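You operate a simulated robot arm through the tools that you are given. There is no shell and no other tool.

The job below is to be done with a simulated robot arm. You get a single attempt, and the scene is never put back.

## Task
Put things in order on the long bench. At the end: the grey steel socket stands where the clear jar stood; the clear jar stands where the white tag block stood; the white tag block stands on top of the brown square wooden block; the pink tag block stands on top of the small brown carton; the cream cup stands where the grey steel socket stood; whatever was shut is shut again. Leave all else as you found it, and nothing knocked over.

Only the result counts: the job must be done as asked and must still hold three seconds after the hand-in. Knocking over, shifting, dropping, spilling or breaking anything else fails it.

## Robot
A 7-joint arm with a two-finger parallel gripper, fixed in place. Base frame: the origin is on the floor under the middle of its stand, x ahead of it, y to its left, z up; the work surface is at about z = 850. Units: mm, degrees, N and s.
With the tool pointing down near the work surface it reaches from about 240 to 680 mm from the base axis. Its first joint turns from -66.0 to 66.0 degrees. Payload 2.4 kg.
The TCP is the grasp point between the finger pads, 30 mm short of the fingertips. In the tool frame z runs along the fingers and y along their closing line. The gripper opens to 94 mm. The fingers are 28 mm wide and 10 mm thick; the gripper's body (50 by 96 mm) begins 55 mm behind the TCP.
Orientation is that of the tool frame in the base frame, as [roll, pitch, yaw] about the fixed x, y, z axes, in that order (R = Rz(yaw) Ry(pitch) Rx(roll)). With the fingers straight down and closing along the base's y, the tool's x points along the base's -x, its y along +y and its z along -z.

## Interface
- The arm moves only by the tool servo_tool. Its arguments are lists of equal length, an entry for each row: "translation": the shift along the base's x, y, z in units of 500 mm (1.0 is 500 mm), a list of three; "delta_rot": the turn, a rotation vector about the base's x, y, z in units of 180 degrees (1.0 is 180 degrees), a list of three. In form: {"translation": [[x, y, z], ...], "delta_rot": [[wx, wy, wz], ...]}. A call has 1 to 20 rows; each row is the pose to reach, as a shift and turn from the pose commanded when the call began. "hand" is the gripper command, from -1 (shut) to 1 (fully open), values between in proportion, set as the call begins (left out, the last holds). A call with a number of a shift or a turn outside -1 to 1 is refused whole. Each row takes 0.2 s and may step no farther than 50 mm and 8.6 degrees from the row before; otherwise, or with a gripper value out of range, the whole call is refused. A pose out of reach is approached as far as the arm can. The call stops where the force on the tool passes 40 N (or 10 N more than at its start, if that is more) or the arm is blocked; 0.2 s more then pass. The fingers move at their own pace (about 153 mm/s each) and stop on an object; they squeeze with about 36 N. The grip force told is the motor's: it shows also when the fingers shut on nothing. Time passes only in rows, and 0.2 s behind the last, so rows that repeat a pose let the fingers close. The reply holds the time, the measured pose of the TCP, the force on the tool along the base axes, the opening and the grip force, in the units named above and with some noise, with the torque about the TCP (base axes, N m) and any sound that the robot's microphone picked up.
- Cameras (640 x 400 px; columns grow to the right, rows downward): "scene" is fixed at [58.7, 478.1, 1439.7]; the picture's right is [-0.68, -0.74, 0.00], its down [-0.47, 0.43, -0.77] and it looks along [0.57, -0.52, -0.63] (base axes); focal length 344 px, centre (320, 200). "wrist" rides on the gripper at [76, 14, -102] in the tool frame; the picture's right is [-0.18, 0.98, 0.00], its down [-0.75, -0.14, -0.64] and it looks along [-0.63, -0.12, 0.77] (tool axes); focal length 243 px, centre (320, 200). There is no depth. A picture from a camera that has moved, and an enlarged one, comes with that camera's place and axes in the base frame and with its lens. The place of the scene camera against the robot may be out by one fixed shift of up to 18 mm in any direction.
- capture(camera): a new picture of that camera. No time passes.
- enlarge(camera, box): a new picture of the part [left, top, right, bottom] of that camera's present view, enlarged. No time passes.
- hand_in(): hands the job in; it is judged then, once.

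Places have to be worked out from the pictures, the camera data and where the tool is seen. Open the gripper and draw the arm clear of the work before you hand the job in, unless the task says otherwise.

The tools are called after "Call:" as name(argument=value, ...) on one line, values as JSON. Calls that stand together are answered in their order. servo_tool: Moves the arm, as the interface text tells. Its arguments: {"type":"object","properties":{"translation":{"type":"array","items":{"type":"array","items":{"type":"number"}}},"delta_rot":{"type":"array","items":{"type":"array","items":{"type":"number"}}},"hand":{"type":"number"}},"required":["translation","delta_rot"]} The other tools are called the same way: capture (camera) takes a picture; enlarge (camera, box) takes an enlarged picture of a part of a camera's view; hand_in () hands the job in.

At the start:

```text
t: 0.0
eef_pos: [461.4, 81.0, 1174.3]
orientation: [180.0, -0.1, 180.0]
ft_force: [-0.3, -0.3, -0.2]
ft_torque: [-0.02, 0.0, -0.01]
grip_width: 94.2
gripper_force: 0.1
```

scene: 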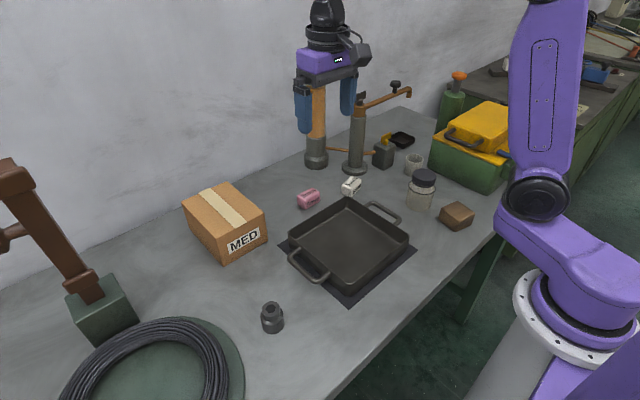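
wrist: 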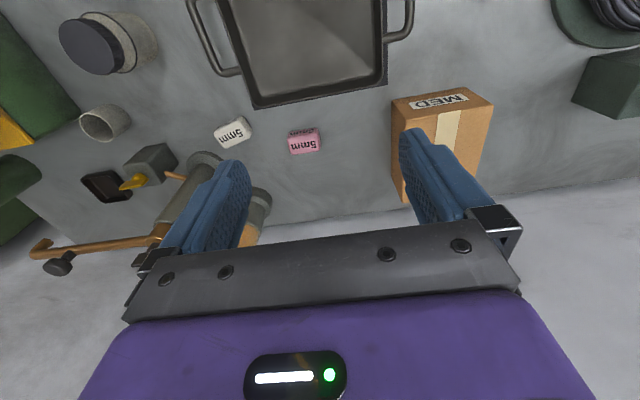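

I start by taking a closer look at the scene from both cameras to identify the objects.

Call:
enlarge(camera="scene", box=[280, 60, 500, 240])

Call:
enlarge(camera="scene", box=[160, 160, 420, 350])

Call:
enlarge(camera="wrist", box=[0, 0, 330, 290])

```text
2.22 times, centred on (390, 150) of scene
camera zoom: at [58.7, 478.1, 1439.7], right [-0.68, -0.74, 0.0], down [-0.47, 0.43, -0.77], along [0.57, -0.52, -0.63], focal length 765 px, centre (164, 311)
```

zoom: 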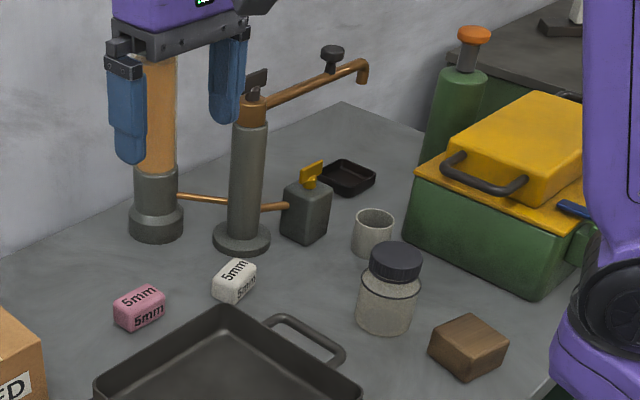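

```text
2.11 times, centred on (290, 255) of scene
camera zoom: at [58.7, 478.1, 1439.7], right [-0.68, -0.74, 0.0], down [-0.47, 0.43, -0.77], along [0.57, -0.52, -0.63], focal length 724 px, centre (383, 84)
```

zoom: 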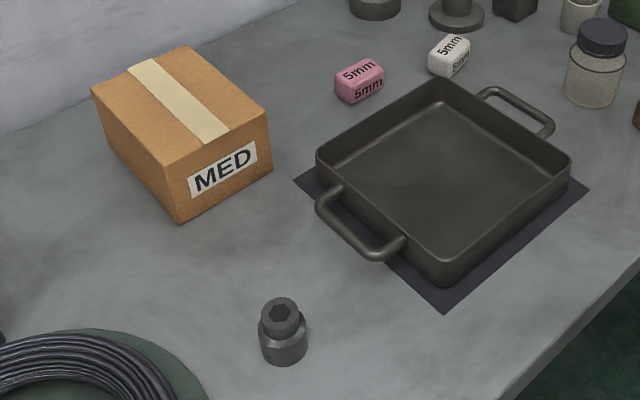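

```text
1.38 times, centred on (165, 145) of wrist
camera zoom: at [386.3, 96.7, 1276.0], right [0.18, 0.98, 0.0], down [0.75, -0.14, 0.64], along [0.63, -0.12, -0.77], focal length 335 px, centre (534, 276)
```

zoom: 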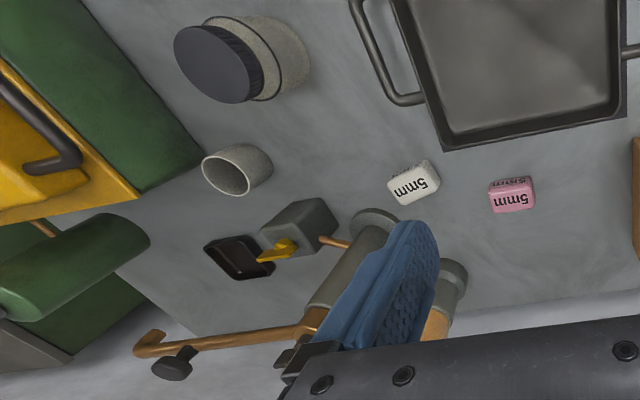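

The objects are identified: white block near (540,-95), pink near (580,30), jar near (382,-188), cup near (478,-293), wood block near (279,-191), socket near (360,308), going by both cameras. I move above the white block at a safe height for a closer look.

Call:
servo_tool(translation=[[0.025, -0.06, -0.04], [0.05, -0.12, -0.08], [0.075, -0.18, -0.12], [0.1, -0.24, -0.16], [0.12, -0.3, -0.2], [0.138, -0.352, -0.228], [0.138, -0.352, -0.228]], delta_rot=[[0, 0, 0], [0, 0, 0], [0, 0, 0], [0, 0, 0], [0, 0, 0], [0, 0, 0], [0, 0, 0]], hand=1)

Call:
capture(camera="wrist")

Call:
capture(camera="scene")

```text
t: 1.6
eef_pos: [532.4, -96.2, 1059.2]
orientation: [-180.0, 0.0, -180.0]
ft_force: [0.2, 0.0, -0.1]
ft_torque: [-0.01, -0.01, 0.03]
grip_width: 94.2
gripper_force: 0.1
```

```text
taken
camera wrist: at [456.0, -80.3, 1162.0], right [0.18, 0.98, 0.0], down [0.75, -0.14, 0.64], along [0.63, -0.12, -0.77], focal length 243 px, centre (320, 200)
```

wrist: 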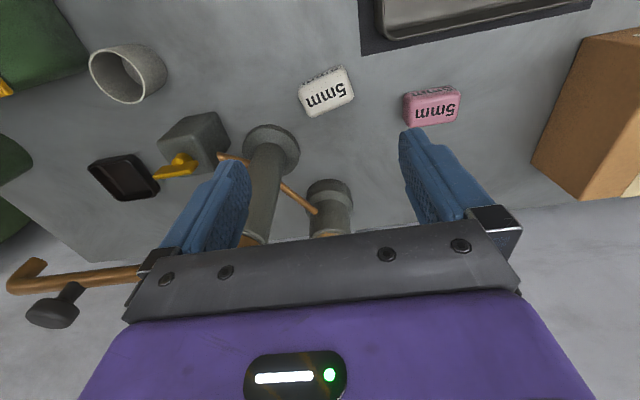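

```text
taken
```

scene: 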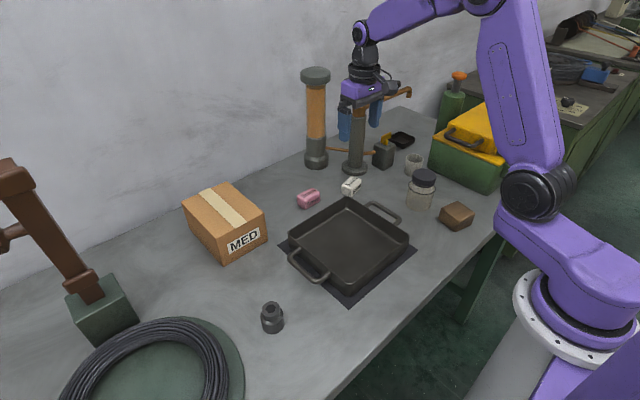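

The wrist view now shows both tag blocks, pump base and cup more closely. I enlarge it to measure the white block's outline and heading.

Call:
enlarge(camera="wrist", box=[260, 40, 500, 190])

Call:
enlarge(camera="scene", box=[280, 140, 440, 240])

```text
2.67 times, centred on (380, 115) of wrist
camera zoom: at [456.0, -80.3, 1162.0], right [0.18, 0.98, 0.0], down [0.75, -0.14, 0.64], along [0.63, -0.12, -0.77], focal length 647 px, centre (160, 427)
```

zoom: 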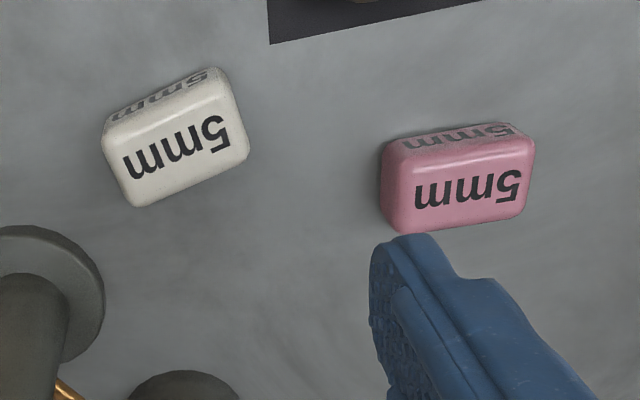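

```text
4.00 times, centred on (360, 190) of scene
camera zoom: at [58.7, 478.0, 1439.7], right [-0.68, -0.74, 0.0], down [-0.47, 0.43, -0.77], along [0.57, -0.52, -0.63], focal length 1376 px, centre (160, 240)
```

zoom: 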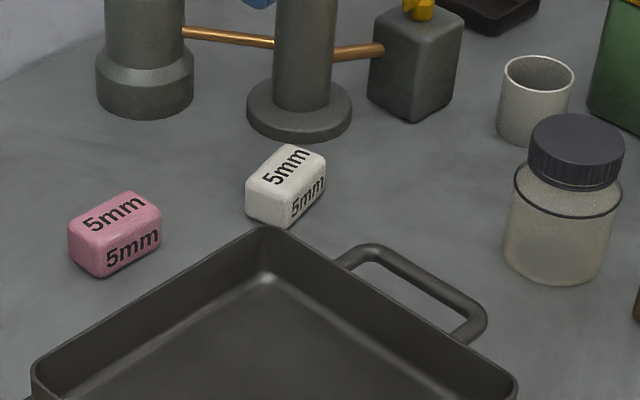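

The white block's top is centred near (540,-88), about 54 x 30 mm, with its long axis about 12.6° off the base's y. I turn the tool to match and come down halfway to check the alignment.

Call:
servo_tool(translation=[[0.004, 0.003, -0.05], [0.008, 0.006, -0.1], [0.0166, 0.0132, -0.16], [0.0166, 0.0132, -0.2], [0.0166, 0.0132, -0.2]], delta_rot=[[0, 0, 0.02], [0, 0, 0.045], [0, 0, 0.07], [0, 0, 0.07], [0, 0, 0.07]])

Call:
capture(camera="wrist")

Call:
enlarge(camera="scene", box=[280, 100, 440, 200])

```text
t: 2.8
eef_pos: [538.1, -87.3, 958.5]
orientation: [179.9, 0.0, -167.3]
ft_force: [-0.7, 0.0, 0.1]
ft_torque: [-0.01, 0.0, 0.02]
grip_width: 94.0
gripper_force: 0.0
```

```text
taken
camera wrist: at [460.2, -89.6, 1061.6], right [-0.04, 1.0, 0.0], down [0.77, 0.03, 0.64], along [0.64, 0.02, -0.77], focal length 243 px, centre (320, 200)
```

wrist: 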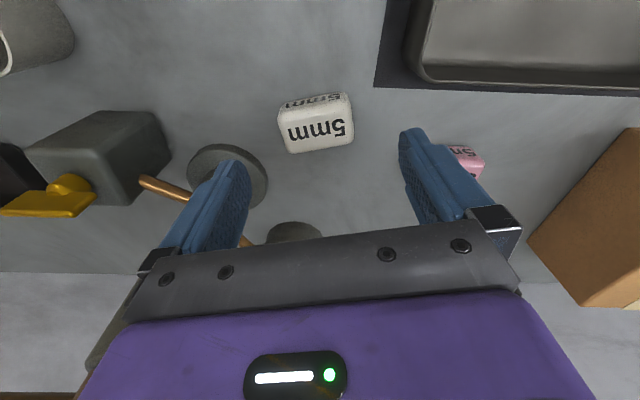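

```text
4.00 times, centred on (360, 150) of scene
camera zoom: at [58.7, 478.1, 1439.7], right [-0.68, -0.74, 0.0], down [-0.47, 0.43, -0.77], along [0.57, -0.52, -0.63], focal length 1376 px, centre (160, 400)
```

zoom: 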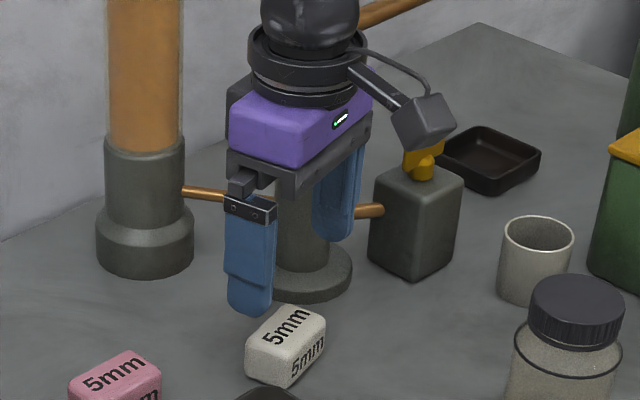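

The tool is aligned roughly with the block. I enlarge the wrist view to refine the block's centre and heading.

Call:
enlarge(camera="wrist", box=[240, 60, 400, 160])

```text
4.00 times, centred on (320, 110) of wrist
camera zoom: at [460.2, -89.6, 1061.6], right [-0.04, 1.0, 0.0], down [0.77, 0.03, 0.64], along [0.64, 0.02, -0.77], focal length 970 px, centre (320, 560)
```

zoom: 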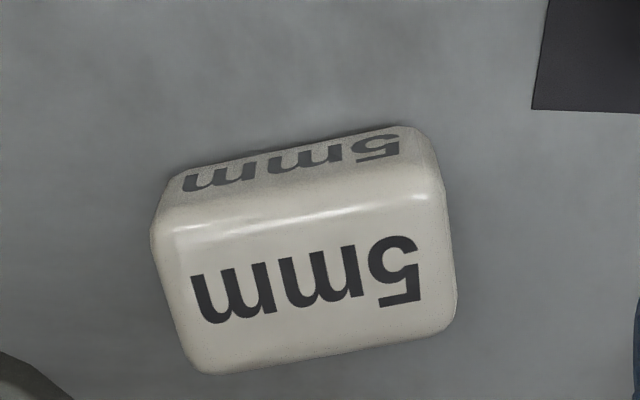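

The block is centred near (540,-89) with its top around z=877, and the fingers straddle its long axis. I shift 2.5 mm in x and -2 mm in y, and come down until the tips sit just above the bench.

Call:
servo_tool(translation=[[0.005, -0.004, -0.03], [0.005, -0.004, -0.07], [0.005, -0.004, -0.11], [0.005, -0.004, -0.135], [0.005, -0.004, -0.151], [0.005, -0.004, -0.151]], delta_rot=[[0, 0, 0], [0, 0, 0], [0, 0, 0], [0, 0, 0], [0, 0, 0], [0, 0, 0]])

Call:
capture(camera="wrist")

Call:
enlarge(camera="scene", box=[280, 100, 440, 200])

```text
t: 4.2
eef_pos: [541.9, -88.4, 885.1]
orientation: [-179.9, 0.1, -167.5]
ft_force: [-0.2, 0.9, -0.2]
ft_torque: [0.01, 0.0, 0.02]
grip_width: 94.2
gripper_force: 0.2
```

```text
taken
camera wrist: at [465.0, -90.8, 987.0], right [-0.03, 1.0, 0.0], down [0.77, 0.03, 0.64], along [0.64, 0.02, -0.77], focal length 243 px, centre (320, 200)
```

wrist: 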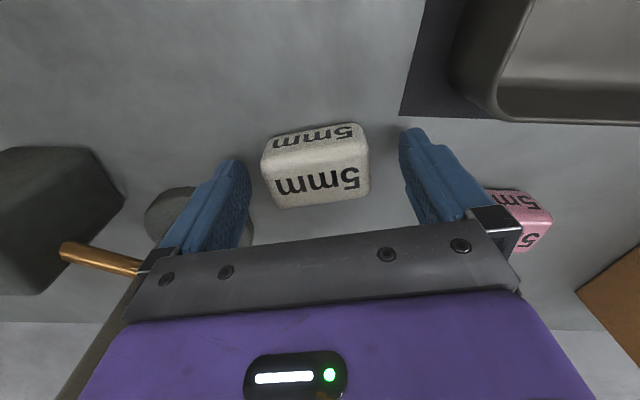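

```text
4.00 times, centred on (360, 150) of scene
camera zoom: at [58.7, 478.1, 1439.7], right [-0.68, -0.74, 0.0], down [-0.47, 0.43, -0.77], along [0.57, -0.52, -0.63], focal length 1376 px, centre (160, 400)
```

zoom: 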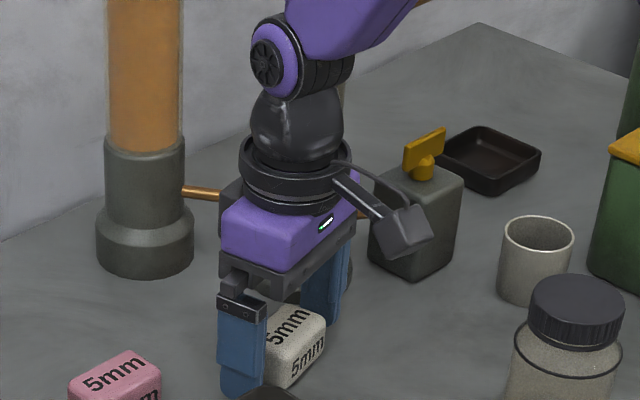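

The fingers straddle the block with clearance at each side. Before closing I enlarge to check how well the block's heading matches the closing line.

Call:
enlarge(camera="wrist", box=[240, 110, 400, 220])

```text
3.64 times, centred on (320, 165) of wrist
camera zoom: at [465.0, -90.8, 987.0], right [-0.03, 1.0, 0.0], down [0.77, 0.03, 0.64], along [0.64, 0.02, -0.77], focal length 882 px, centre (320, 327)
```

zoom: 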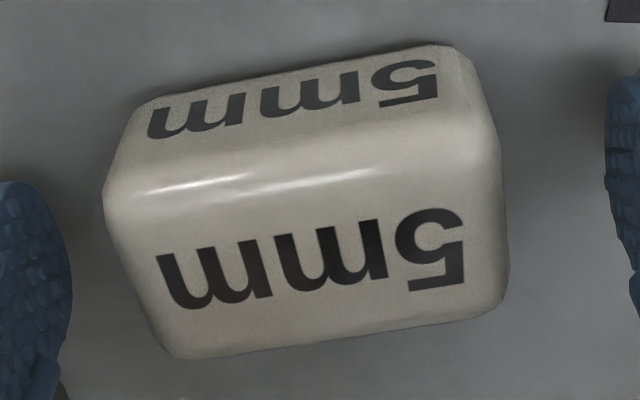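

The block's heading is within about a degree of the closing line and its centre is near (541,-89). I close the fingers.

Call:
servo_tool(translation=[[0, 0, 0], [0, 0, 0], [0, 0, 0], [0, 0, 0]], delta_rot=[[0, 0, 0], [0, 0, 0], [0, 0, 0], [0, 0, 0]], hand=-1)

Call:
capture(camera="wrist")

```text
t: 5.2
eef_pos: [542.9, -87.9, 885.5]
orientation: [179.9, 0.0, -167.4]
ft_force: [0.0, 0.5, 0.6]
ft_torque: [0.01, -0.02, 0.03]
grip_width: 61.4
gripper_force: 36.0
```

```text
taken
camera wrist: at [465.0, -90.8, 987.2], right [-0.03, 1.0, 0.0], down [0.77, 0.03, 0.64], along [0.64, 0.02, -0.77], focal length 243 px, centre (320, 200)
```

wrist: 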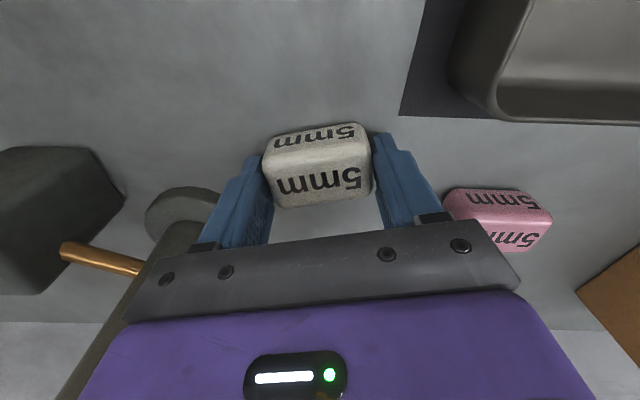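

The block is gripped (61.4 mm, 36 N). I lift it straight up 150 mm and carry it toward the wooden block, staying high over the jar.

Call:
servo_tool(translation=[[0, 0, 0.04], [0, 0, 0.12], [0, 0, 0.21], [0, 0, 0.3], [-0.07, -0.03, 0.32], [-0.15, -0.06, 0.32], [-0.23, -0.09, 0.32], [-0.31, -0.12, 0.32], [-0.39, -0.15, 0.32], [-0.46, -0.18, 0.32], [-0.5, -0.206, 0.32], [-0.5, -0.206, 0.32]], delta_rot=[[0, 0, 0], [0, 0, 0], [0, 0, 0], [0, 0, 0], [0, 0, 0], [0, 0, 0], [0, 0, 0], [0, 0, 0], [0, 0, 0], [0, 0, 0], [0, 0, 0], [0, 0, 0]])

Call:
capture(camera="wrist")

Call:
capture(camera="scene")

```text
t: 7.8
eef_pos: [291.2, -192.0, 1043.1]
orientation: [-180.0, 0.0, -167.4]
ft_force: [-0.4, -0.9, -0.4]
ft_torque: [0.0, -0.01, 0.03]
grip_width: 61.5
gripper_force: 35.8
```

```text
taken
camera wrist: at [214.9, -194.3, 1146.0], right [-0.03, 1.0, 0.0], down [0.77, 0.03, 0.64], along [0.64, 0.02, -0.77], focal length 243 px, centre (320, 200)
```

wrist: 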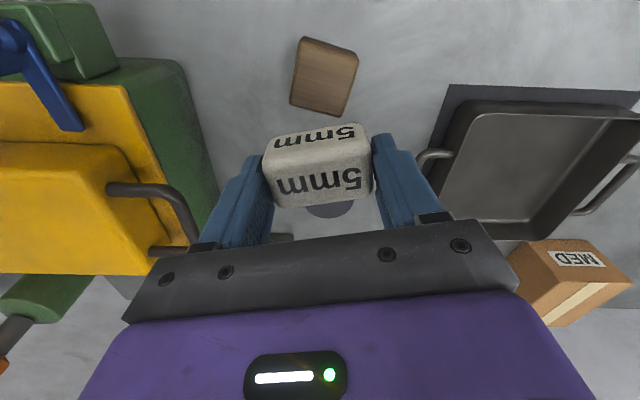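

```text
taken
```

scene: 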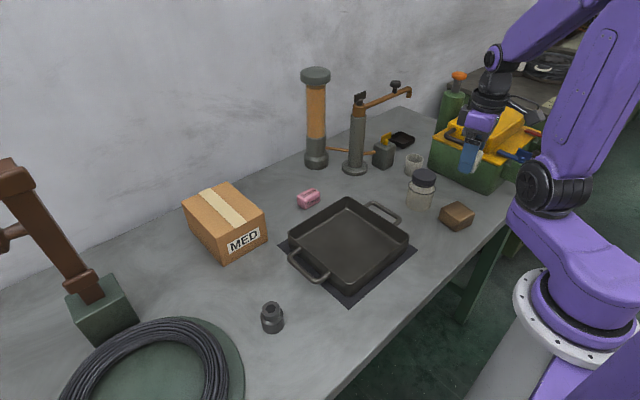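

The white block is held securely and the wooden block is in view ahead of the held block. I enlarge to measure it.

Call:
enlarge(camera="wrist", box=[240, 10, 400, 130])

Call:
enlarge(camera="scene", box=[390, 130, 510, 240])

```text
3.33 times, centred on (320, 70) of wrist
camera zoom: at [214.9, -194.3, 1146.0], right [-0.03, 1.0, 0.0], down [0.77, 0.03, 0.64], along [0.64, 0.02, -0.77], focal length 809 px, centre (320, 633)
```

zoom: 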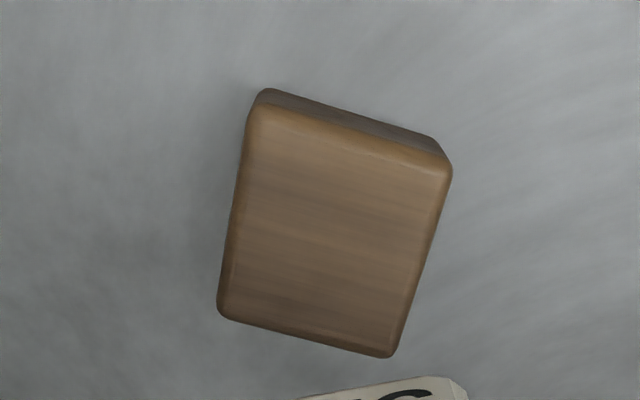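

```text
3.64 times, centred on (450, 185) of scene
camera zoom: at [58.7, 478.0, 1439.7], right [-0.68, -0.74, 0.0], down [-0.47, 0.43, -0.77], along [0.57, -0.52, -0.63], focal length 1251 px, centre (-153, 254)
```

zoom: 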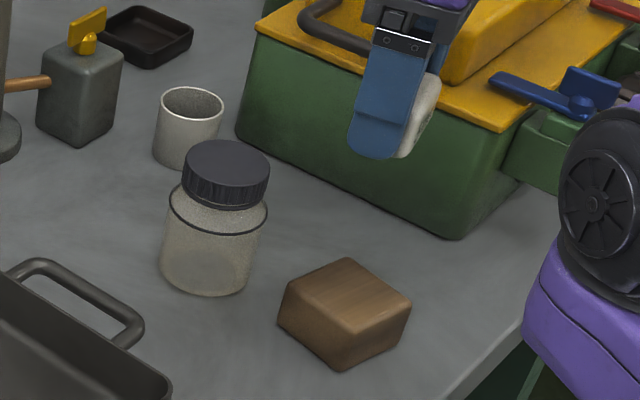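

The wooden block is about 57 mm square, centred near (280,-190), and turned about -12° from y, with its top around z=885-890. I turn the held block to match it, centre it, and come down to about 35 mm above.

Call:
servo_tool(translation=[[-0.01, 0.001, 0], [-0.02, 0.002, 0], [-0.0248, 0.0036, 0], [-0.0248, 0.0036, 0], [-0.0248, 0.0036, -0.06], [-0.0248, 0.0036, -0.12], [-0.0248, 0.0036, -0.16], [-0.0248, 0.0036, -0.16]], delta_rot=[[0, 0, -0.045], [0, 0, -0.09], [0, 0, -0.135], [0, 0, -0.1417], [0, 0, -0.1417], [0, 0, -0.1417], [0, 0, -0.1417], [0, 0, -0.1417]])

Call:
capture(camera="wrist")

Call:
enlarge(camera="scene", box=[390, 130, 510, 240])

```text
t: 9.6
eef_pos: [278.1, -190.9, 964.9]
orientation: [-180.0, 0.0, 167.1]
ft_force: [-0.1, 0.3, -0.8]
ft_torque: [-0.01, 0.0, -0.01]
grip_width: 61.6
gripper_force: 35.7
```

```text
taken
camera wrist: at [208.7, -158.8, 1066.7], right [0.4, 0.92, 0.0], down [0.7, -0.31, 0.64], along [0.59, -0.26, -0.77], focal length 243 px, centre (320, 200)
```

wrist: 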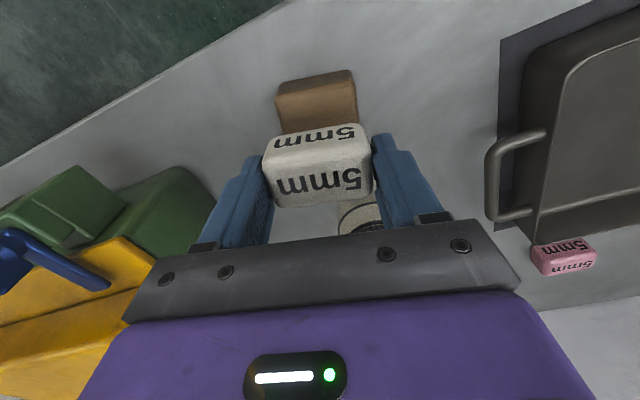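

```text
3.64 times, centred on (450, 185) of scene
camera zoom: at [58.7, 478.1, 1439.7], right [-0.68, -0.74, 0.0], down [-0.47, 0.43, -0.77], along [0.57, -0.52, -0.63], focal length 1251 px, centre (-153, 254)
```

zoom: 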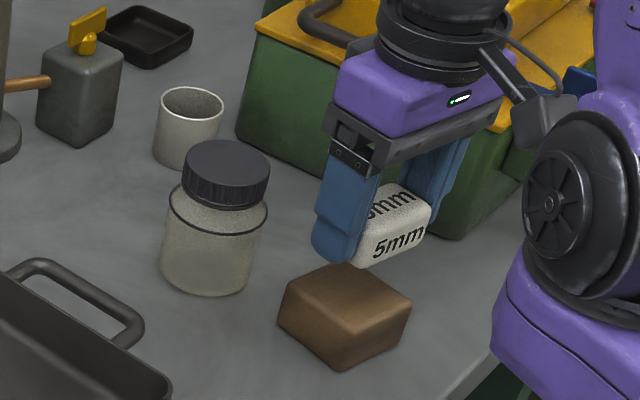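

The held block hovers above the wooden one, edges roughly parallel. I enlarge the wrist view to refine the wooden block's near edges and height.

Call:
enlarge(camera="wrist", box=[240, 50, 400, 150])

```text
4.00 times, centred on (320, 100) of wrist
camera zoom: at [208.7, -158.8, 1066.7], right [0.4, 0.92, 0.0], down [0.7, -0.31, 0.64], along [0.59, -0.26, -0.77], focal length 970 px, centre (320, 600)
```

zoom: 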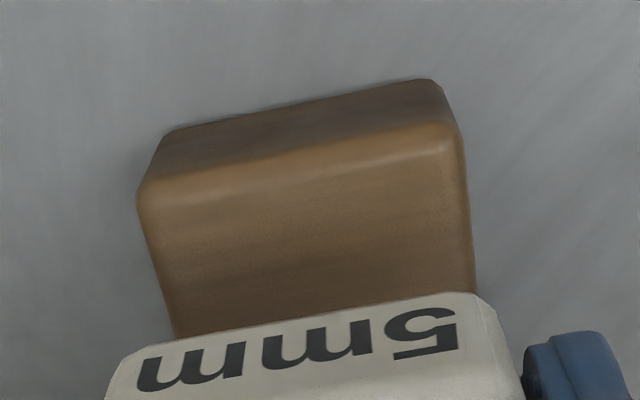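

The wooden block's top is at about z=886 and its centre at (280,-189), right under the tool. I come down to a few mm above it, and will then creep down while reading the force.

Call:
servo_tool(translation=[[0, 0, -0.03], [0, 0, -0.055], [0, 0, -0.07], [0, 0, -0.07]], delta_rot=[[0, 0, 0], [0, 0, 0], [0, 0, 0], [0, 0, 0]])

Call:
enlarge(camera="scene", box=[420, 160, 510, 240])

```text
t: 10.6
eef_pos: [278.8, -190.3, 928.5]
orientation: [-180.0, 0.0, 167.1]
ft_force: [-0.5, 0.2, -0.4]
ft_torque: [0.01, 0.01, 0.02]
grip_width: 61.7
gripper_force: 35.9
```

```text
5.00 times, centred on (465, 200) of scene
camera zoom: at [58.7, 478.1, 1439.7], right [-0.68, -0.74, 0.0], down [-0.47, 0.43, -0.77], along [0.57, -0.52, -0.63], focal length 1721 px, centre (-405, 200)
```

zoom: 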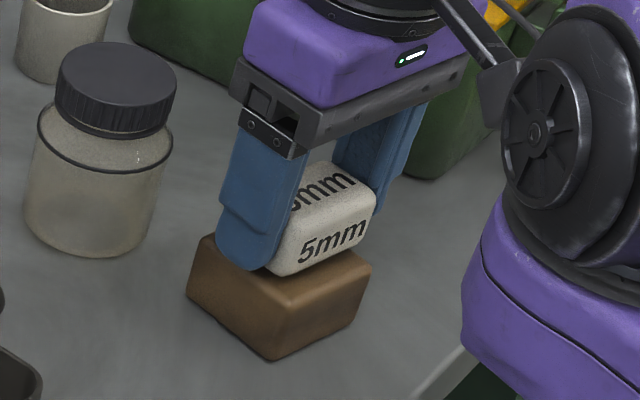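

There is still a small gap. I creep down in 1 mm steps to feel for the contact.

Call:
servo_tool(translation=[[0, 0, -0.002], [0, 0, -0.004], [0, 0, -0.006], [0, 0, -0.008]], delta_rot=[[0, 0, 0], [0, 0, 0], [0, 0, 0], [0, 0, 0]])

Call:
enlarge(camera="scene", box=[420, 160, 510, 240])

```text
t: 11.6
eef_pos: [280.0, -190.3, 925.5]
orientation: [180.0, 0.1, 167.1]
ft_force: [-0.6, -0.5, -0.9]
ft_torque: [-0.03, -0.01, 0.0]
grip_width: 61.5
gripper_force: 35.9
```

```text
5.00 times, centred on (465, 200) of scene
camera zoom: at [58.7, 478.1, 1439.7], right [-0.68, -0.74, 0.0], down [-0.47, 0.43, -0.77], along [0.57, -0.52, -0.63], focal length 1721 px, centre (-405, 200)
```

zoom: 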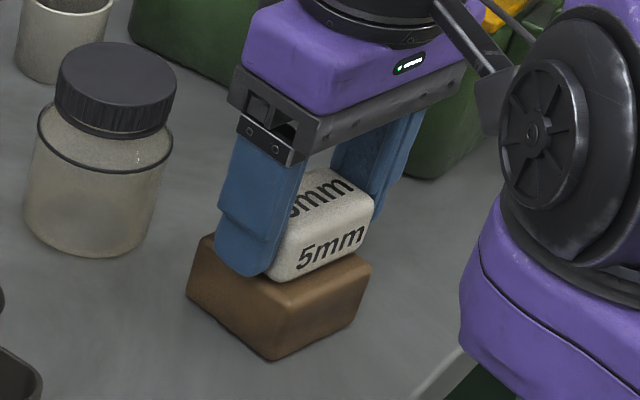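

No contact force yet (z force within noise), and the picture still hints at a slight gap. I continue down in 1 mm steps.

Call:
servo_tool(translation=[[0, 0, -0.002], [0, 0, -0.004], [0, 0, -0.004]], delta_rot=[[0, 0, 0], [0, 0, 0], [0, 0, 0]])

```text
t: 12.4
eef_pos: [280.2, -189.5, 922.9]
orientation: [-179.9, 0.0, 167.0]
ft_force: [-2.6, -1.2, 27.5]
ft_torque: [0.01, 0.14, 0.02]
grip_width: 61.6
gripper_force: 35.9
```

Contact is felt (27 N upward) with the block on the wood. I ease up half a millimetre, then open the fingers.

Call:
servo_tool(translation=[[0, 0, 0.0012], [0, 0, 0.0012]], delta_rot=[[0, 0, 0], [0, 0, 0]])

Call:
servo_tool(translation=[[0, 0, 0], [0, 0, 0], [0, 0, 0]], delta_rot=[[0, 0, 0], [0, 0, 0], [0, 0, 0]], hand=0.85)

Call:
capture(camera="wrist")

Call:
enlarge(camera="scene", box=[420, 160, 510, 240])

```text
t: 13.0
eef_pos: [279.2, -190.7, 923.5]
orientation: [179.9, 0.1, 167.2]
ft_force: [0.3, -1.5, 17.0]
ft_torque: [-0.02, 0.01, -0.01]
grip_width: 61.4
gripper_force: 35.7
```

```text
t: 13.8
eef_pos: [278.9, -190.5, 924.3]
orientation: [-180.0, 0.0, 167.1]
ft_force: [-0.3, 1.1, -0.4]
ft_torque: [0.02, -0.07, 0.03]
grip_width: 87.0
gripper_force: 0.1
```

```text
taken
camera wrist: at [208.6, -159.1, 1026.0], right [0.4, 0.92, 0.0], down [0.7, -0.31, 0.64], along [0.59, -0.26, -0.77], focal length 243 px, centre (320, 200)
```

wrist: 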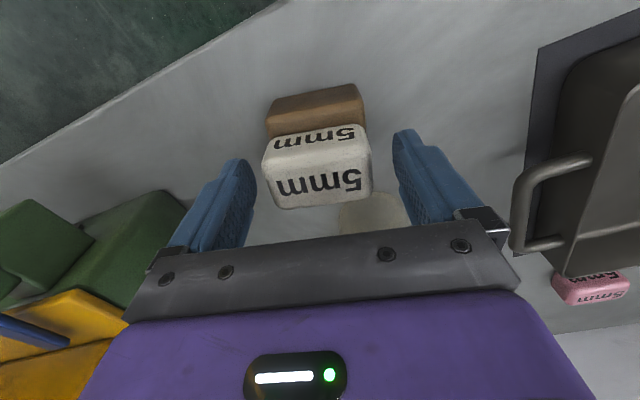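

```text
5.00 times, centred on (465, 200) of scene
camera zoom: at [58.7, 478.1, 1439.7], right [-0.68, -0.74, 0.0], down [-0.47, 0.43, -0.77], along [0.57, -0.52, -0.63], focal length 1721 px, centre (-405, 200)
```

zoom: 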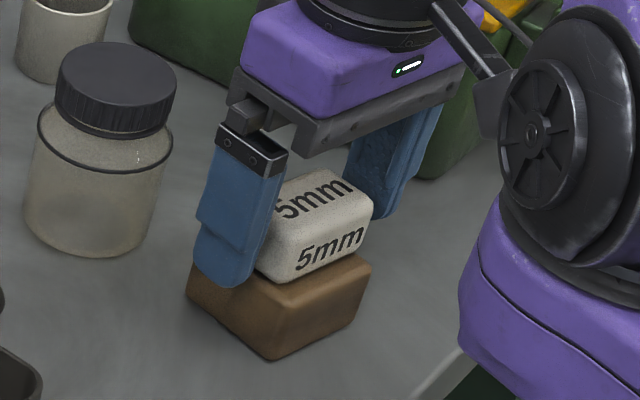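

The white block rests squarely on the wooden block and the fingers are clear. I rise straight up, turn back to zero yaw and go above the jar to measure it.

Call:
servo_tool(translation=[[0, 0, 0.04], [0, 0, 0.12], [0, 0, 0.2], [0, 0, 0.27], [0.05, 0, 0.27], [0.1, 0, 0.27], [0.16, 0, 0.27], [0.18, 0, 0.27], [0.18, 0, 0.27]], delta_rot=[[0, 0, 0], [0, 0, 0], [0, 0, 0], [0, 0, 0], [0, 0, 0.03], [0, 0, 0.06], [0, 0, 0.0717], [0, 0, 0.0717], [0, 0, 0.0717]], hand=1)

Call:
capture(camera="wrist")

Call:
capture(camera="scene")

```text
t: 15.8
eef_pos: [369.8, -192.2, 1059.2]
orientation: [-180.0, 0.0, 180.0]
ft_force: [0.2, 0.5, 0.4]
ft_torque: [0.02, -0.03, -0.03]
grip_width: 93.9
gripper_force: 0.0
```

```text
taken
camera wrist: at [293.4, -176.6, 1161.1], right [0.18, 0.98, 0.0], down [0.75, -0.14, 0.64], along [0.63, -0.12, -0.77], focal length 243 px, centre (320, 200)
```

wrist: 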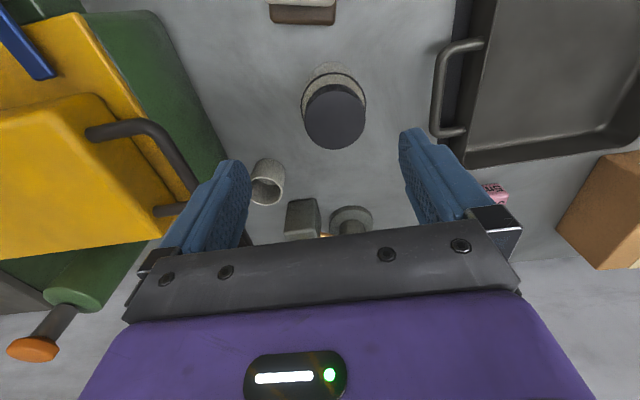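

```text
taken
```

scene: 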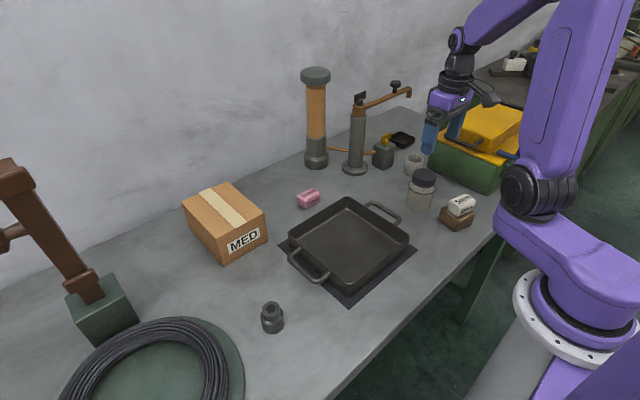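

The stack stands. I enlarge the jar in the wrist view to find its axis and size.

Call:
enlarge(camera="wrist", box=[260, 40, 420, 160])

Call:
enlarge(camera="scene", box=[385, 145, 485, 235])

```text
3.33 times, centred on (340, 100) of wrist
camera zoom: at [293.4, -176.6, 1161.1], right [0.18, 0.98, 0.0], down [0.75, -0.14, 0.64], along [0.63, -0.12, -0.77], focal length 809 px, centre (253, 533)
```

zoom: 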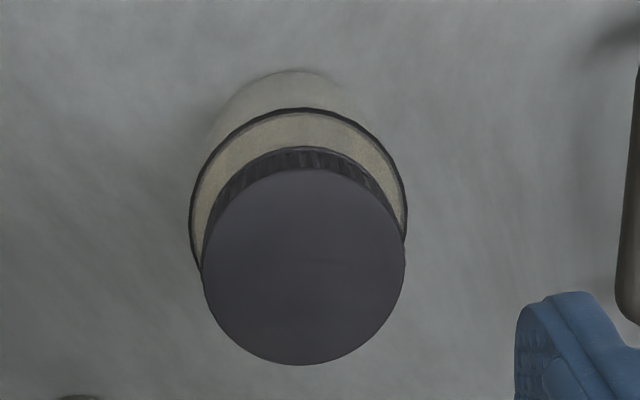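

```text
4.44 times, centred on (435, 190) of scene
camera zoom: at [58.7, 478.1, 1439.7], right [-0.68, -0.74, 0.0], down [-0.47, 0.43, -0.77], along [0.57, -0.52, -0.63], focal length 1529 px, centre (-191, 244)
```

zoom: 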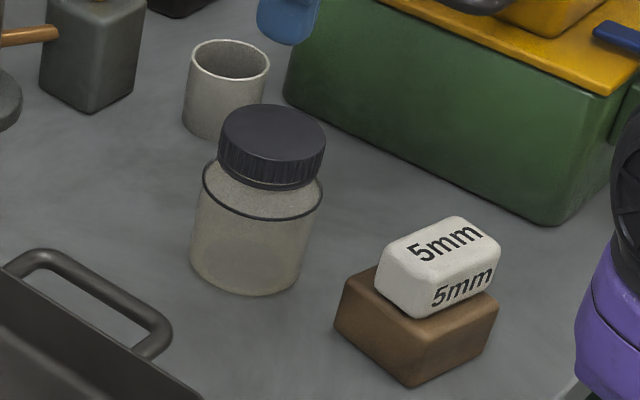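

The jar axis is near (382,-178.5), body about 68 mm across, lid top near z=943. I move over it and down to 1010 for a closer check.

Call:
servo_tool(translation=[[0.013, 0.012, -0.03], [0.026, 0.0242, -0.07], [0.026, 0.0242, -0.1], [0.026, 0.0242, -0.1]], delta_rot=[[0, 0, 0], [0, 0, 0], [0, 0, 0], [0, 0, 0]])

Call:
capture(camera="wrist")

Call:
enlarge(camera="wrist", box=[220, 40, 420, 190])

Call:
enlarge(camera="scene", box=[385, 125, 485, 235])

```text
t: 16.8
eef_pos: [383.4, -178.4, 1010.0]
orientation: [180.0, 0.0, -179.9]
ft_force: [-0.2, 0.0, 1.1]
ft_torque: [0.0, 0.0, -0.01]
grip_width: 94.1
gripper_force: 0.1
```

```text
taken
camera wrist: at [307.0, -163.2, 1111.6], right [0.18, 0.98, 0.0], down [0.75, -0.14, 0.64], along [0.63, -0.12, -0.77], focal length 243 px, centre (320, 200)
```

wrist: 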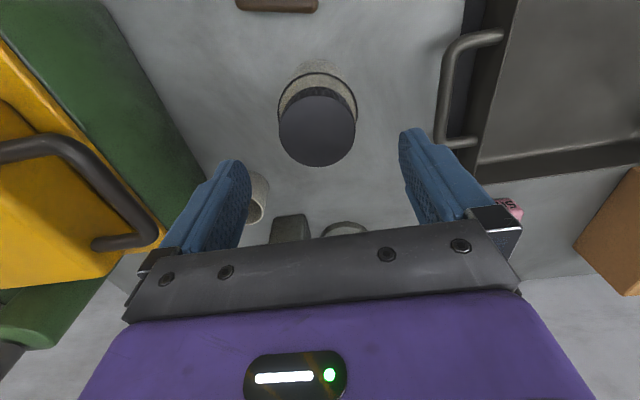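

```text
2.67 times, centred on (320, 115) of wrist
camera zoom: at [307.0, -163.2, 1111.6], right [0.18, 0.98, 0.0], down [0.75, -0.14, 0.64], along [0.63, -0.12, -0.77], focal length 647 px, centre (320, 427)
```

zoom: 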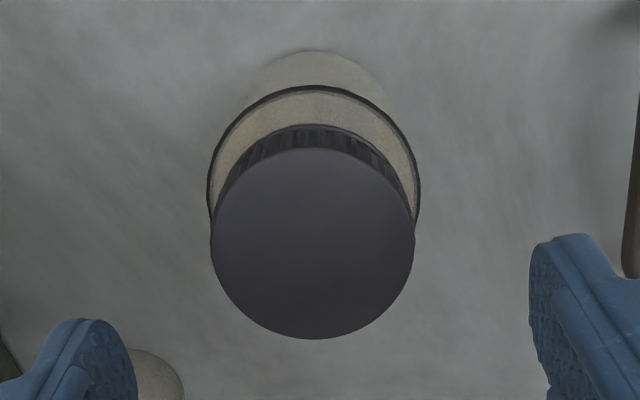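

```text
3.64 times, centred on (435, 180) of scene
camera zoom: at [58.7, 478.1, 1439.7], right [-0.68, -0.74, 0.0], down [-0.47, 0.43, -0.77], along [0.57, -0.52, -0.63], focal length 1251 px, centre (-98, 273)
```

zoom: 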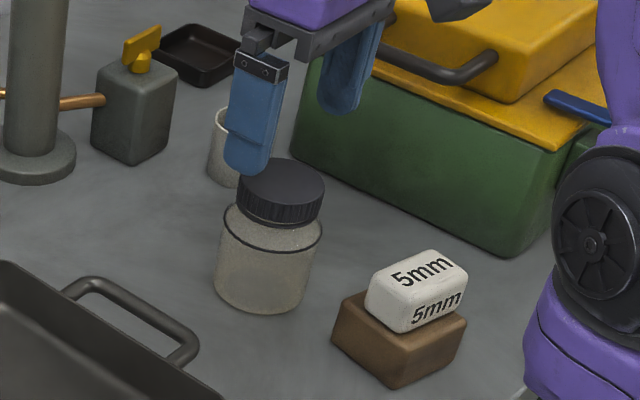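

The jar axis comes out at about (383.5,-179), with the shoulder near z=905 and the lid top near 940-943. I come down with TCP at z≈898 so the palm stays above the lid while the pads cover the body.

Call:
servo_tool(translation=[[0.001, -0.003, -0.02], [0.001, -0.003, -0.06], [0.001, -0.003, -0.1], [0.001, -0.003, -0.14], [0.001, -0.003, -0.17], [0.001, -0.003, -0.17]], delta_rot=[[0, 0, 0], [0, 0, 0], [0, 0, 0], [0, 0, 0], [0, 0, 0], [0, 0, 0]])

Call:
capture(camera="wrist")

Call:
enlarge(camera="scene", box=[385, 125, 485, 235])

```text
t: 18.2
eef_pos: [382.8, -179.6, 923.5]
orientation: [-180.0, 0.1, 180.0]
ft_force: [0.8, 0.8, 0.1]
ft_torque: [0.02, 0.02, -0.01]
grip_width: 94.0
gripper_force: 0.0
```

```text
taken
camera wrist: at [308.0, -165.0, 1025.4], right [0.18, 0.98, 0.0], down [0.75, -0.14, 0.64], along [0.63, -0.12, -0.77], focal length 243 px, centre (320, 200)
```

wrist: 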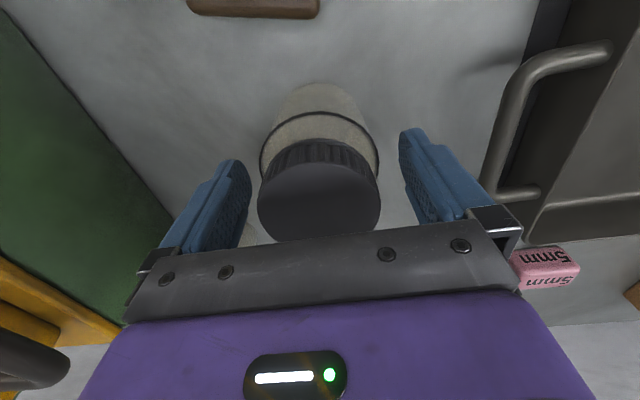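

```text
3.64 times, centred on (435, 180) of scene
camera zoom: at [58.7, 478.1, 1439.7], right [-0.68, -0.74, 0.0], down [-0.47, 0.43, -0.77], along [0.57, -0.52, -0.63], focal length 1251 px, centre (-98, 273)
```

zoom: 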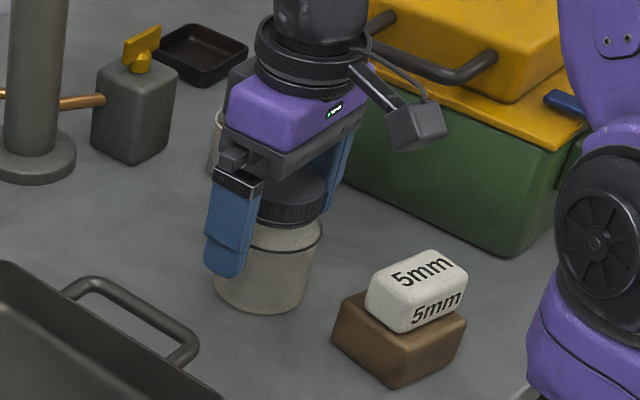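

The lid top comes out at z≈938 and the jar sits centred between the fingers. I go down the remaining 27 mm and close on the body.

Call:
servo_tool(translation=[[0, 0, -0.02], [0, 0, -0.04], [0, 0, -0.054], [0, 0, -0.054]], delta_rot=[[0, 0, 0], [0, 0, 0], [0, 0, 0], [0, 0, 0]])

Call:
enlarge(camera="scene", box=[385, 125, 485, 235])

Call:
capture(camera="wrist")

```text
t: 19.2
eef_pos: [383.0, -180.6, 897.2]
orientation: [180.0, 0.1, -180.0]
ft_force: [-0.1, -0.8, 0.3]
ft_torque: [0.05, 0.01, 0.02]
grip_width: 94.1
gripper_force: 0.0
```

```text
3.64 times, centred on (435, 180) of scene
camera zoom: at [58.7, 478.1, 1439.7], right [-0.68, -0.74, 0.0], down [-0.47, 0.43, -0.77], along [0.57, -0.52, -0.63], focal length 1251 px, centre (-98, 273)
```

zoom: 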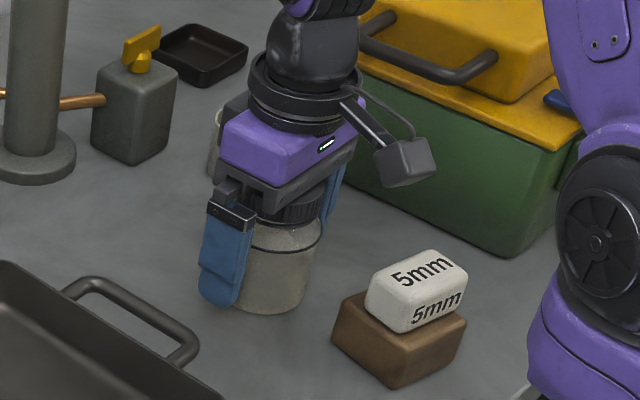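

```text
taken
camera wrist: at [307.9, -165.6, 999.0], right [0.18, 0.98, 0.0], down [0.75, -0.14, 0.64], along [0.63, -0.12, -0.77], focal length 243 px, centre (320, 200)
```

wrist: 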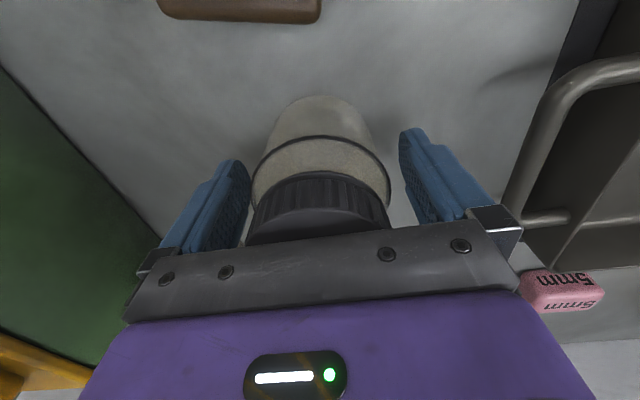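

The pads flank the jar body evenly with nothing touching. I close the grip.

Call:
servo_tool(translation=[[0, 0, 0], [0, 0, 0], [0, 0, 0], [0, 0, 0]], delta_rot=[[0, 0, 0], [0, 0, 0], [0, 0, 0], [0, 0, 0]], hand=-1)

Call:
capture(camera="wrist")

```text
t: 20.2
eef_pos: [383.7, -179.9, 897.4]
orientation: [-179.9, 0.0, 179.9]
ft_force: [-0.4, 0.1, 0.1]
ft_torque: [-0.05, -0.02, -0.02]
grip_width: 65.8
gripper_force: 36.4
```

```text
taken
camera wrist: at [307.8, -165.6, 999.0], right [0.18, 0.98, 0.0], down [0.75, -0.14, 0.64], along [0.63, -0.12, -0.77], focal length 243 px, centre (320, 200)
```

wrist: 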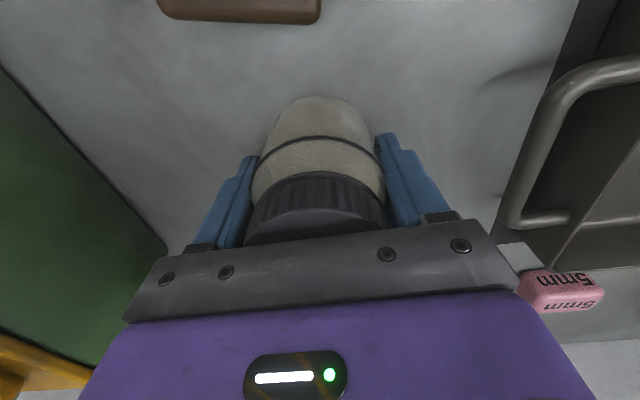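

The jar is gripped at 65.8 mm with 36 N. I lift it straight up 110 mm and carry it over to the white block's former place at (541.5,-89).

Call:
servo_tool(translation=[[0, 0, 0.02], [0, 0, 0.07], [0, 0, 0.14], [0, 0, 0.22], [0.06, 0.034, 0.22], [0.12, 0.069, 0.22], [0.18, 0.103, 0.22], [0.24, 0.137, 0.22], [0.3, 0.172, 0.22], [0.3154, 0.1806, 0.22], [0.3154, 0.1806, 0.22]], delta_rot=[[0, 0, 0], [0, 0, 0], [0, 0, 0], [0, 0, 0], [0, 0, 0], [0, 0, 0], [0, 0, 0], [0, 0, 0], [0, 0, 0], [0, 0, 0], [0, 0, 0]])

Call:
capture(camera="wrist")

Call:
capture(camera="scene")

```text
t: 22.6
eef_pos: [539.9, -89.7, 1004.9]
orientation: [-180.0, -0.1, 179.9]
ft_force: [-0.4, 0.4, -1.2]
ft_torque: [0.01, 0.0, 0.0]
grip_width: 65.5
gripper_force: 36.3
```

```text
taken
camera wrist: at [464.8, -75.3, 1107.1], right [0.18, 0.98, 0.0], down [0.75, -0.14, 0.64], along [0.63, -0.12, -0.77], focal length 243 px, centre (320, 200)
```

wrist: 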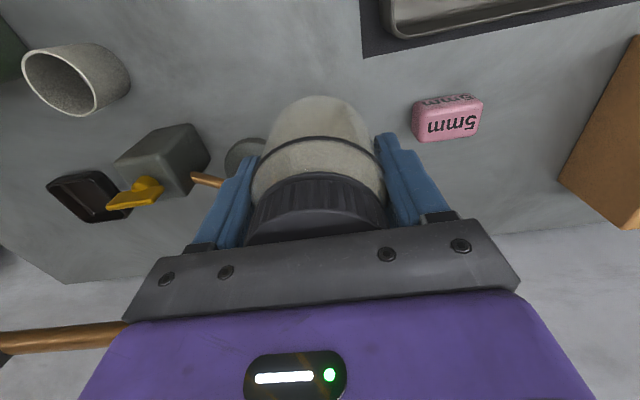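

```text
taken
```

scene: 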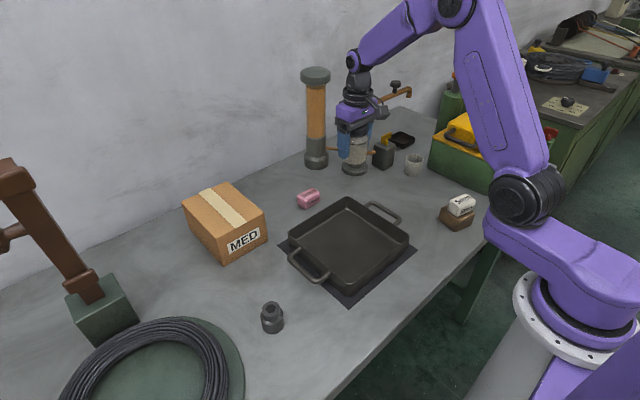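

The jar is over the target (TCP at about (541,-89)) and held upright. I lower it to about 4 mm above the bench, then creep.

Call:
servo_tool(translation=[[0.001, 0, -0.05], [0.001, 0, -0.11], [0.001, 0, -0.16], [0.001, 0, -0.195], [0.001, 0, -0.208], [0.001, 0, -0.208]], delta_rot=[[0, 0, 0], [0, 0, 0], [0, 0, 0], [0, 0, 0], [0, 0, 0], [0, 0, 0]])

Call:
servo_tool(translation=[[0, 0, -0.002], [0, 0, -0.004], [0, 0, -0.006], [0, 0, -0.006]], delta_rot=[[0, 0, 0], [0, 0, 0], [0, 0, 0], [0, 0, 0]])

```text
t: 24.0
eef_pos: [541.4, -89.2, 902.1]
orientation: [179.9, -0.1, -180.0]
ft_force: [0.0, 0.6, -1.4]
ft_torque: [0.01, -0.03, 0.0]
grip_width: 65.5
gripper_force: 36.2
```

```text
t: 25.0
eef_pos: [540.9, -89.8, 898.1]
orientation: [-180.0, 0.0, 180.0]
ft_force: [-1.2, 0.0, -2.1]
ft_torque: [0.0, -0.01, 0.04]
grip_width: 65.4
gripper_force: 35.8
```

No contact yet (only the jar's weight shows). I go down another millimetre or two.

Call:
servo_tool(translation=[[0, 0, -0.001], [0, 0, -0.002], [0, 0, -0.002]], delta_rot=[[0, 0, 0], [0, 0, 0], [0, 0, 0]])

```text
t: 25.8
eef_pos: [540.9, -89.2, 899.4]
orientation: [-179.9, -0.1, -179.9]
ft_force: [0.5, 0.2, -1.1]
ft_torque: [-0.01, 0.0, -0.03]
grip_width: 65.3
gripper_force: 36.2
```

By the command record I am still about 2 mm above the height at which the jar was gripped. I go down 1.5 mm and read the force.

Call:
servo_tool(translation=[[0, 0, -0.0016], [0, 0, -0.0032], [0, 0, -0.0032]], delta_rot=[[0, 0, 0], [0, 0, 0], [0, 0, 0]])

```text
t: 26.6
eef_pos: [541.4, -89.0, 896.9]
orientation: [-179.9, 0.1, -179.9]
ft_force: [-0.1, 0.5, -1.5]
ft_torque: [-0.01, 0.0, 0.02]
grip_width: 65.3
gripper_force: 36.1
```

Still free; I step down another millimetre in half-millimetre rows.

Call:
servo_tool(translation=[[0, 0, -0.001], [0, 0, -0.001]], delta_rot=[[0, 0, 0], [0, 0, 0]])

Call:
servo_tool(translation=[[0, 0, -0.0008], [0, 0, -0.0008]], delta_rot=[[0, 0, 0], [0, 0, 0]])

```text
t: 27.2
eef_pos: [540.7, -90.2, 896.9]
orientation: [180.0, 0.1, -179.9]
ft_force: [-1.0, 1.4, 1.7]
ft_torque: [-0.02, 0.06, -0.03]
grip_width: 65.3
gripper_force: 36.5
```

```text
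t: 27.8
eef_pos: [541.7, -90.7, 897.9]
orientation: [180.0, 0.2, -180.0]
ft_force: [-4.5, 5.5, 16.1]
ft_torque: [0.11, 0.27, -0.05]
grip_width: 65.2
gripper_force: 35.4
```

The jar stands on the bench (16 N). I ease up 0.3 mm and open the fingers.

Call:
servo_tool(translation=[[0, 0, 0.0007], [0, 0, 0.0007]], delta_rot=[[0, 0, 0], [0, 0, 0]])

Call:
servo_tool(translation=[[0, 0, 0], [0, 0, 0], [0, 0, 0]], delta_rot=[[0, 0, 0], [0, 0, 0], [0, 0, 0]], hand=0.95)

Call:
capture(camera="wrist")

Call:
enlarge(camera="scene", box=[280, 90, 440, 210])

```text
t: 28.4
eef_pos: [541.3, -90.8, 896.6]
orientation: [180.0, 0.2, 180.0]
ft_force: [-2.5, 5.3, 16.8]
ft_torque: [0.09, 0.21, -0.01]
grip_width: 65.4
gripper_force: 35.9
```

```text
t: 29.2
eef_pos: [540.8, -89.5, 897.0]
orientation: [-179.8, 0.0, 179.9]
ft_force: [-0.5, -0.1, 0.0]
ft_torque: [-0.03, 0.03, 0.0]
grip_width: 91.8
gripper_force: 0.1
```

```text
taken
camera wrist: at [465.7, -75.7, 998.4], right [0.18, 0.98, 0.0], down [0.75, -0.14, 0.64], along [0.63, -0.12, -0.77], focal length 243 px, centre (320, 200)
```

wrist: 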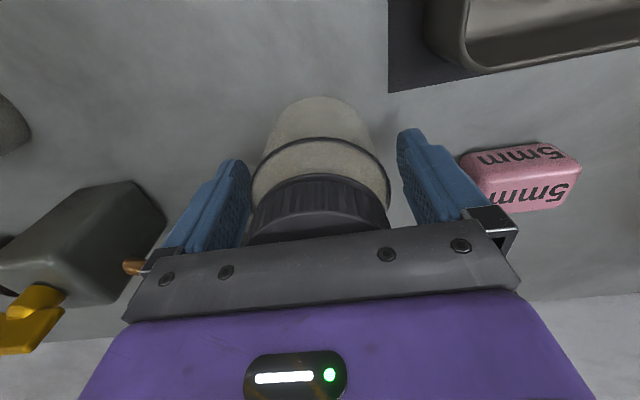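

```text
3.33 times, centred on (360, 150) of scene
camera zoom: at [58.7, 478.1, 1439.7], right [-0.68, -0.74, 0.0], down [-0.47, 0.43, -0.77], along [0.57, -0.52, -0.63], focal length 1147 px, centre (187, 367)
```

zoom: 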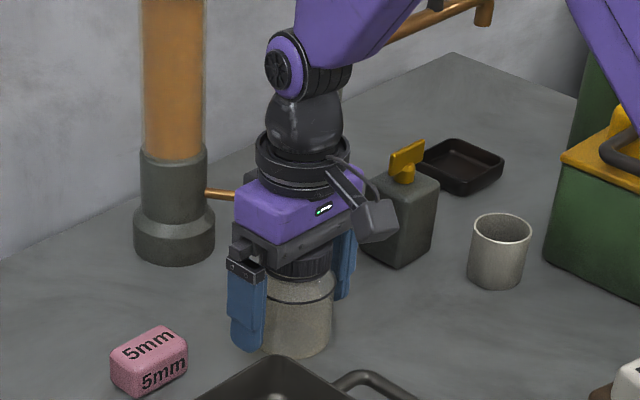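

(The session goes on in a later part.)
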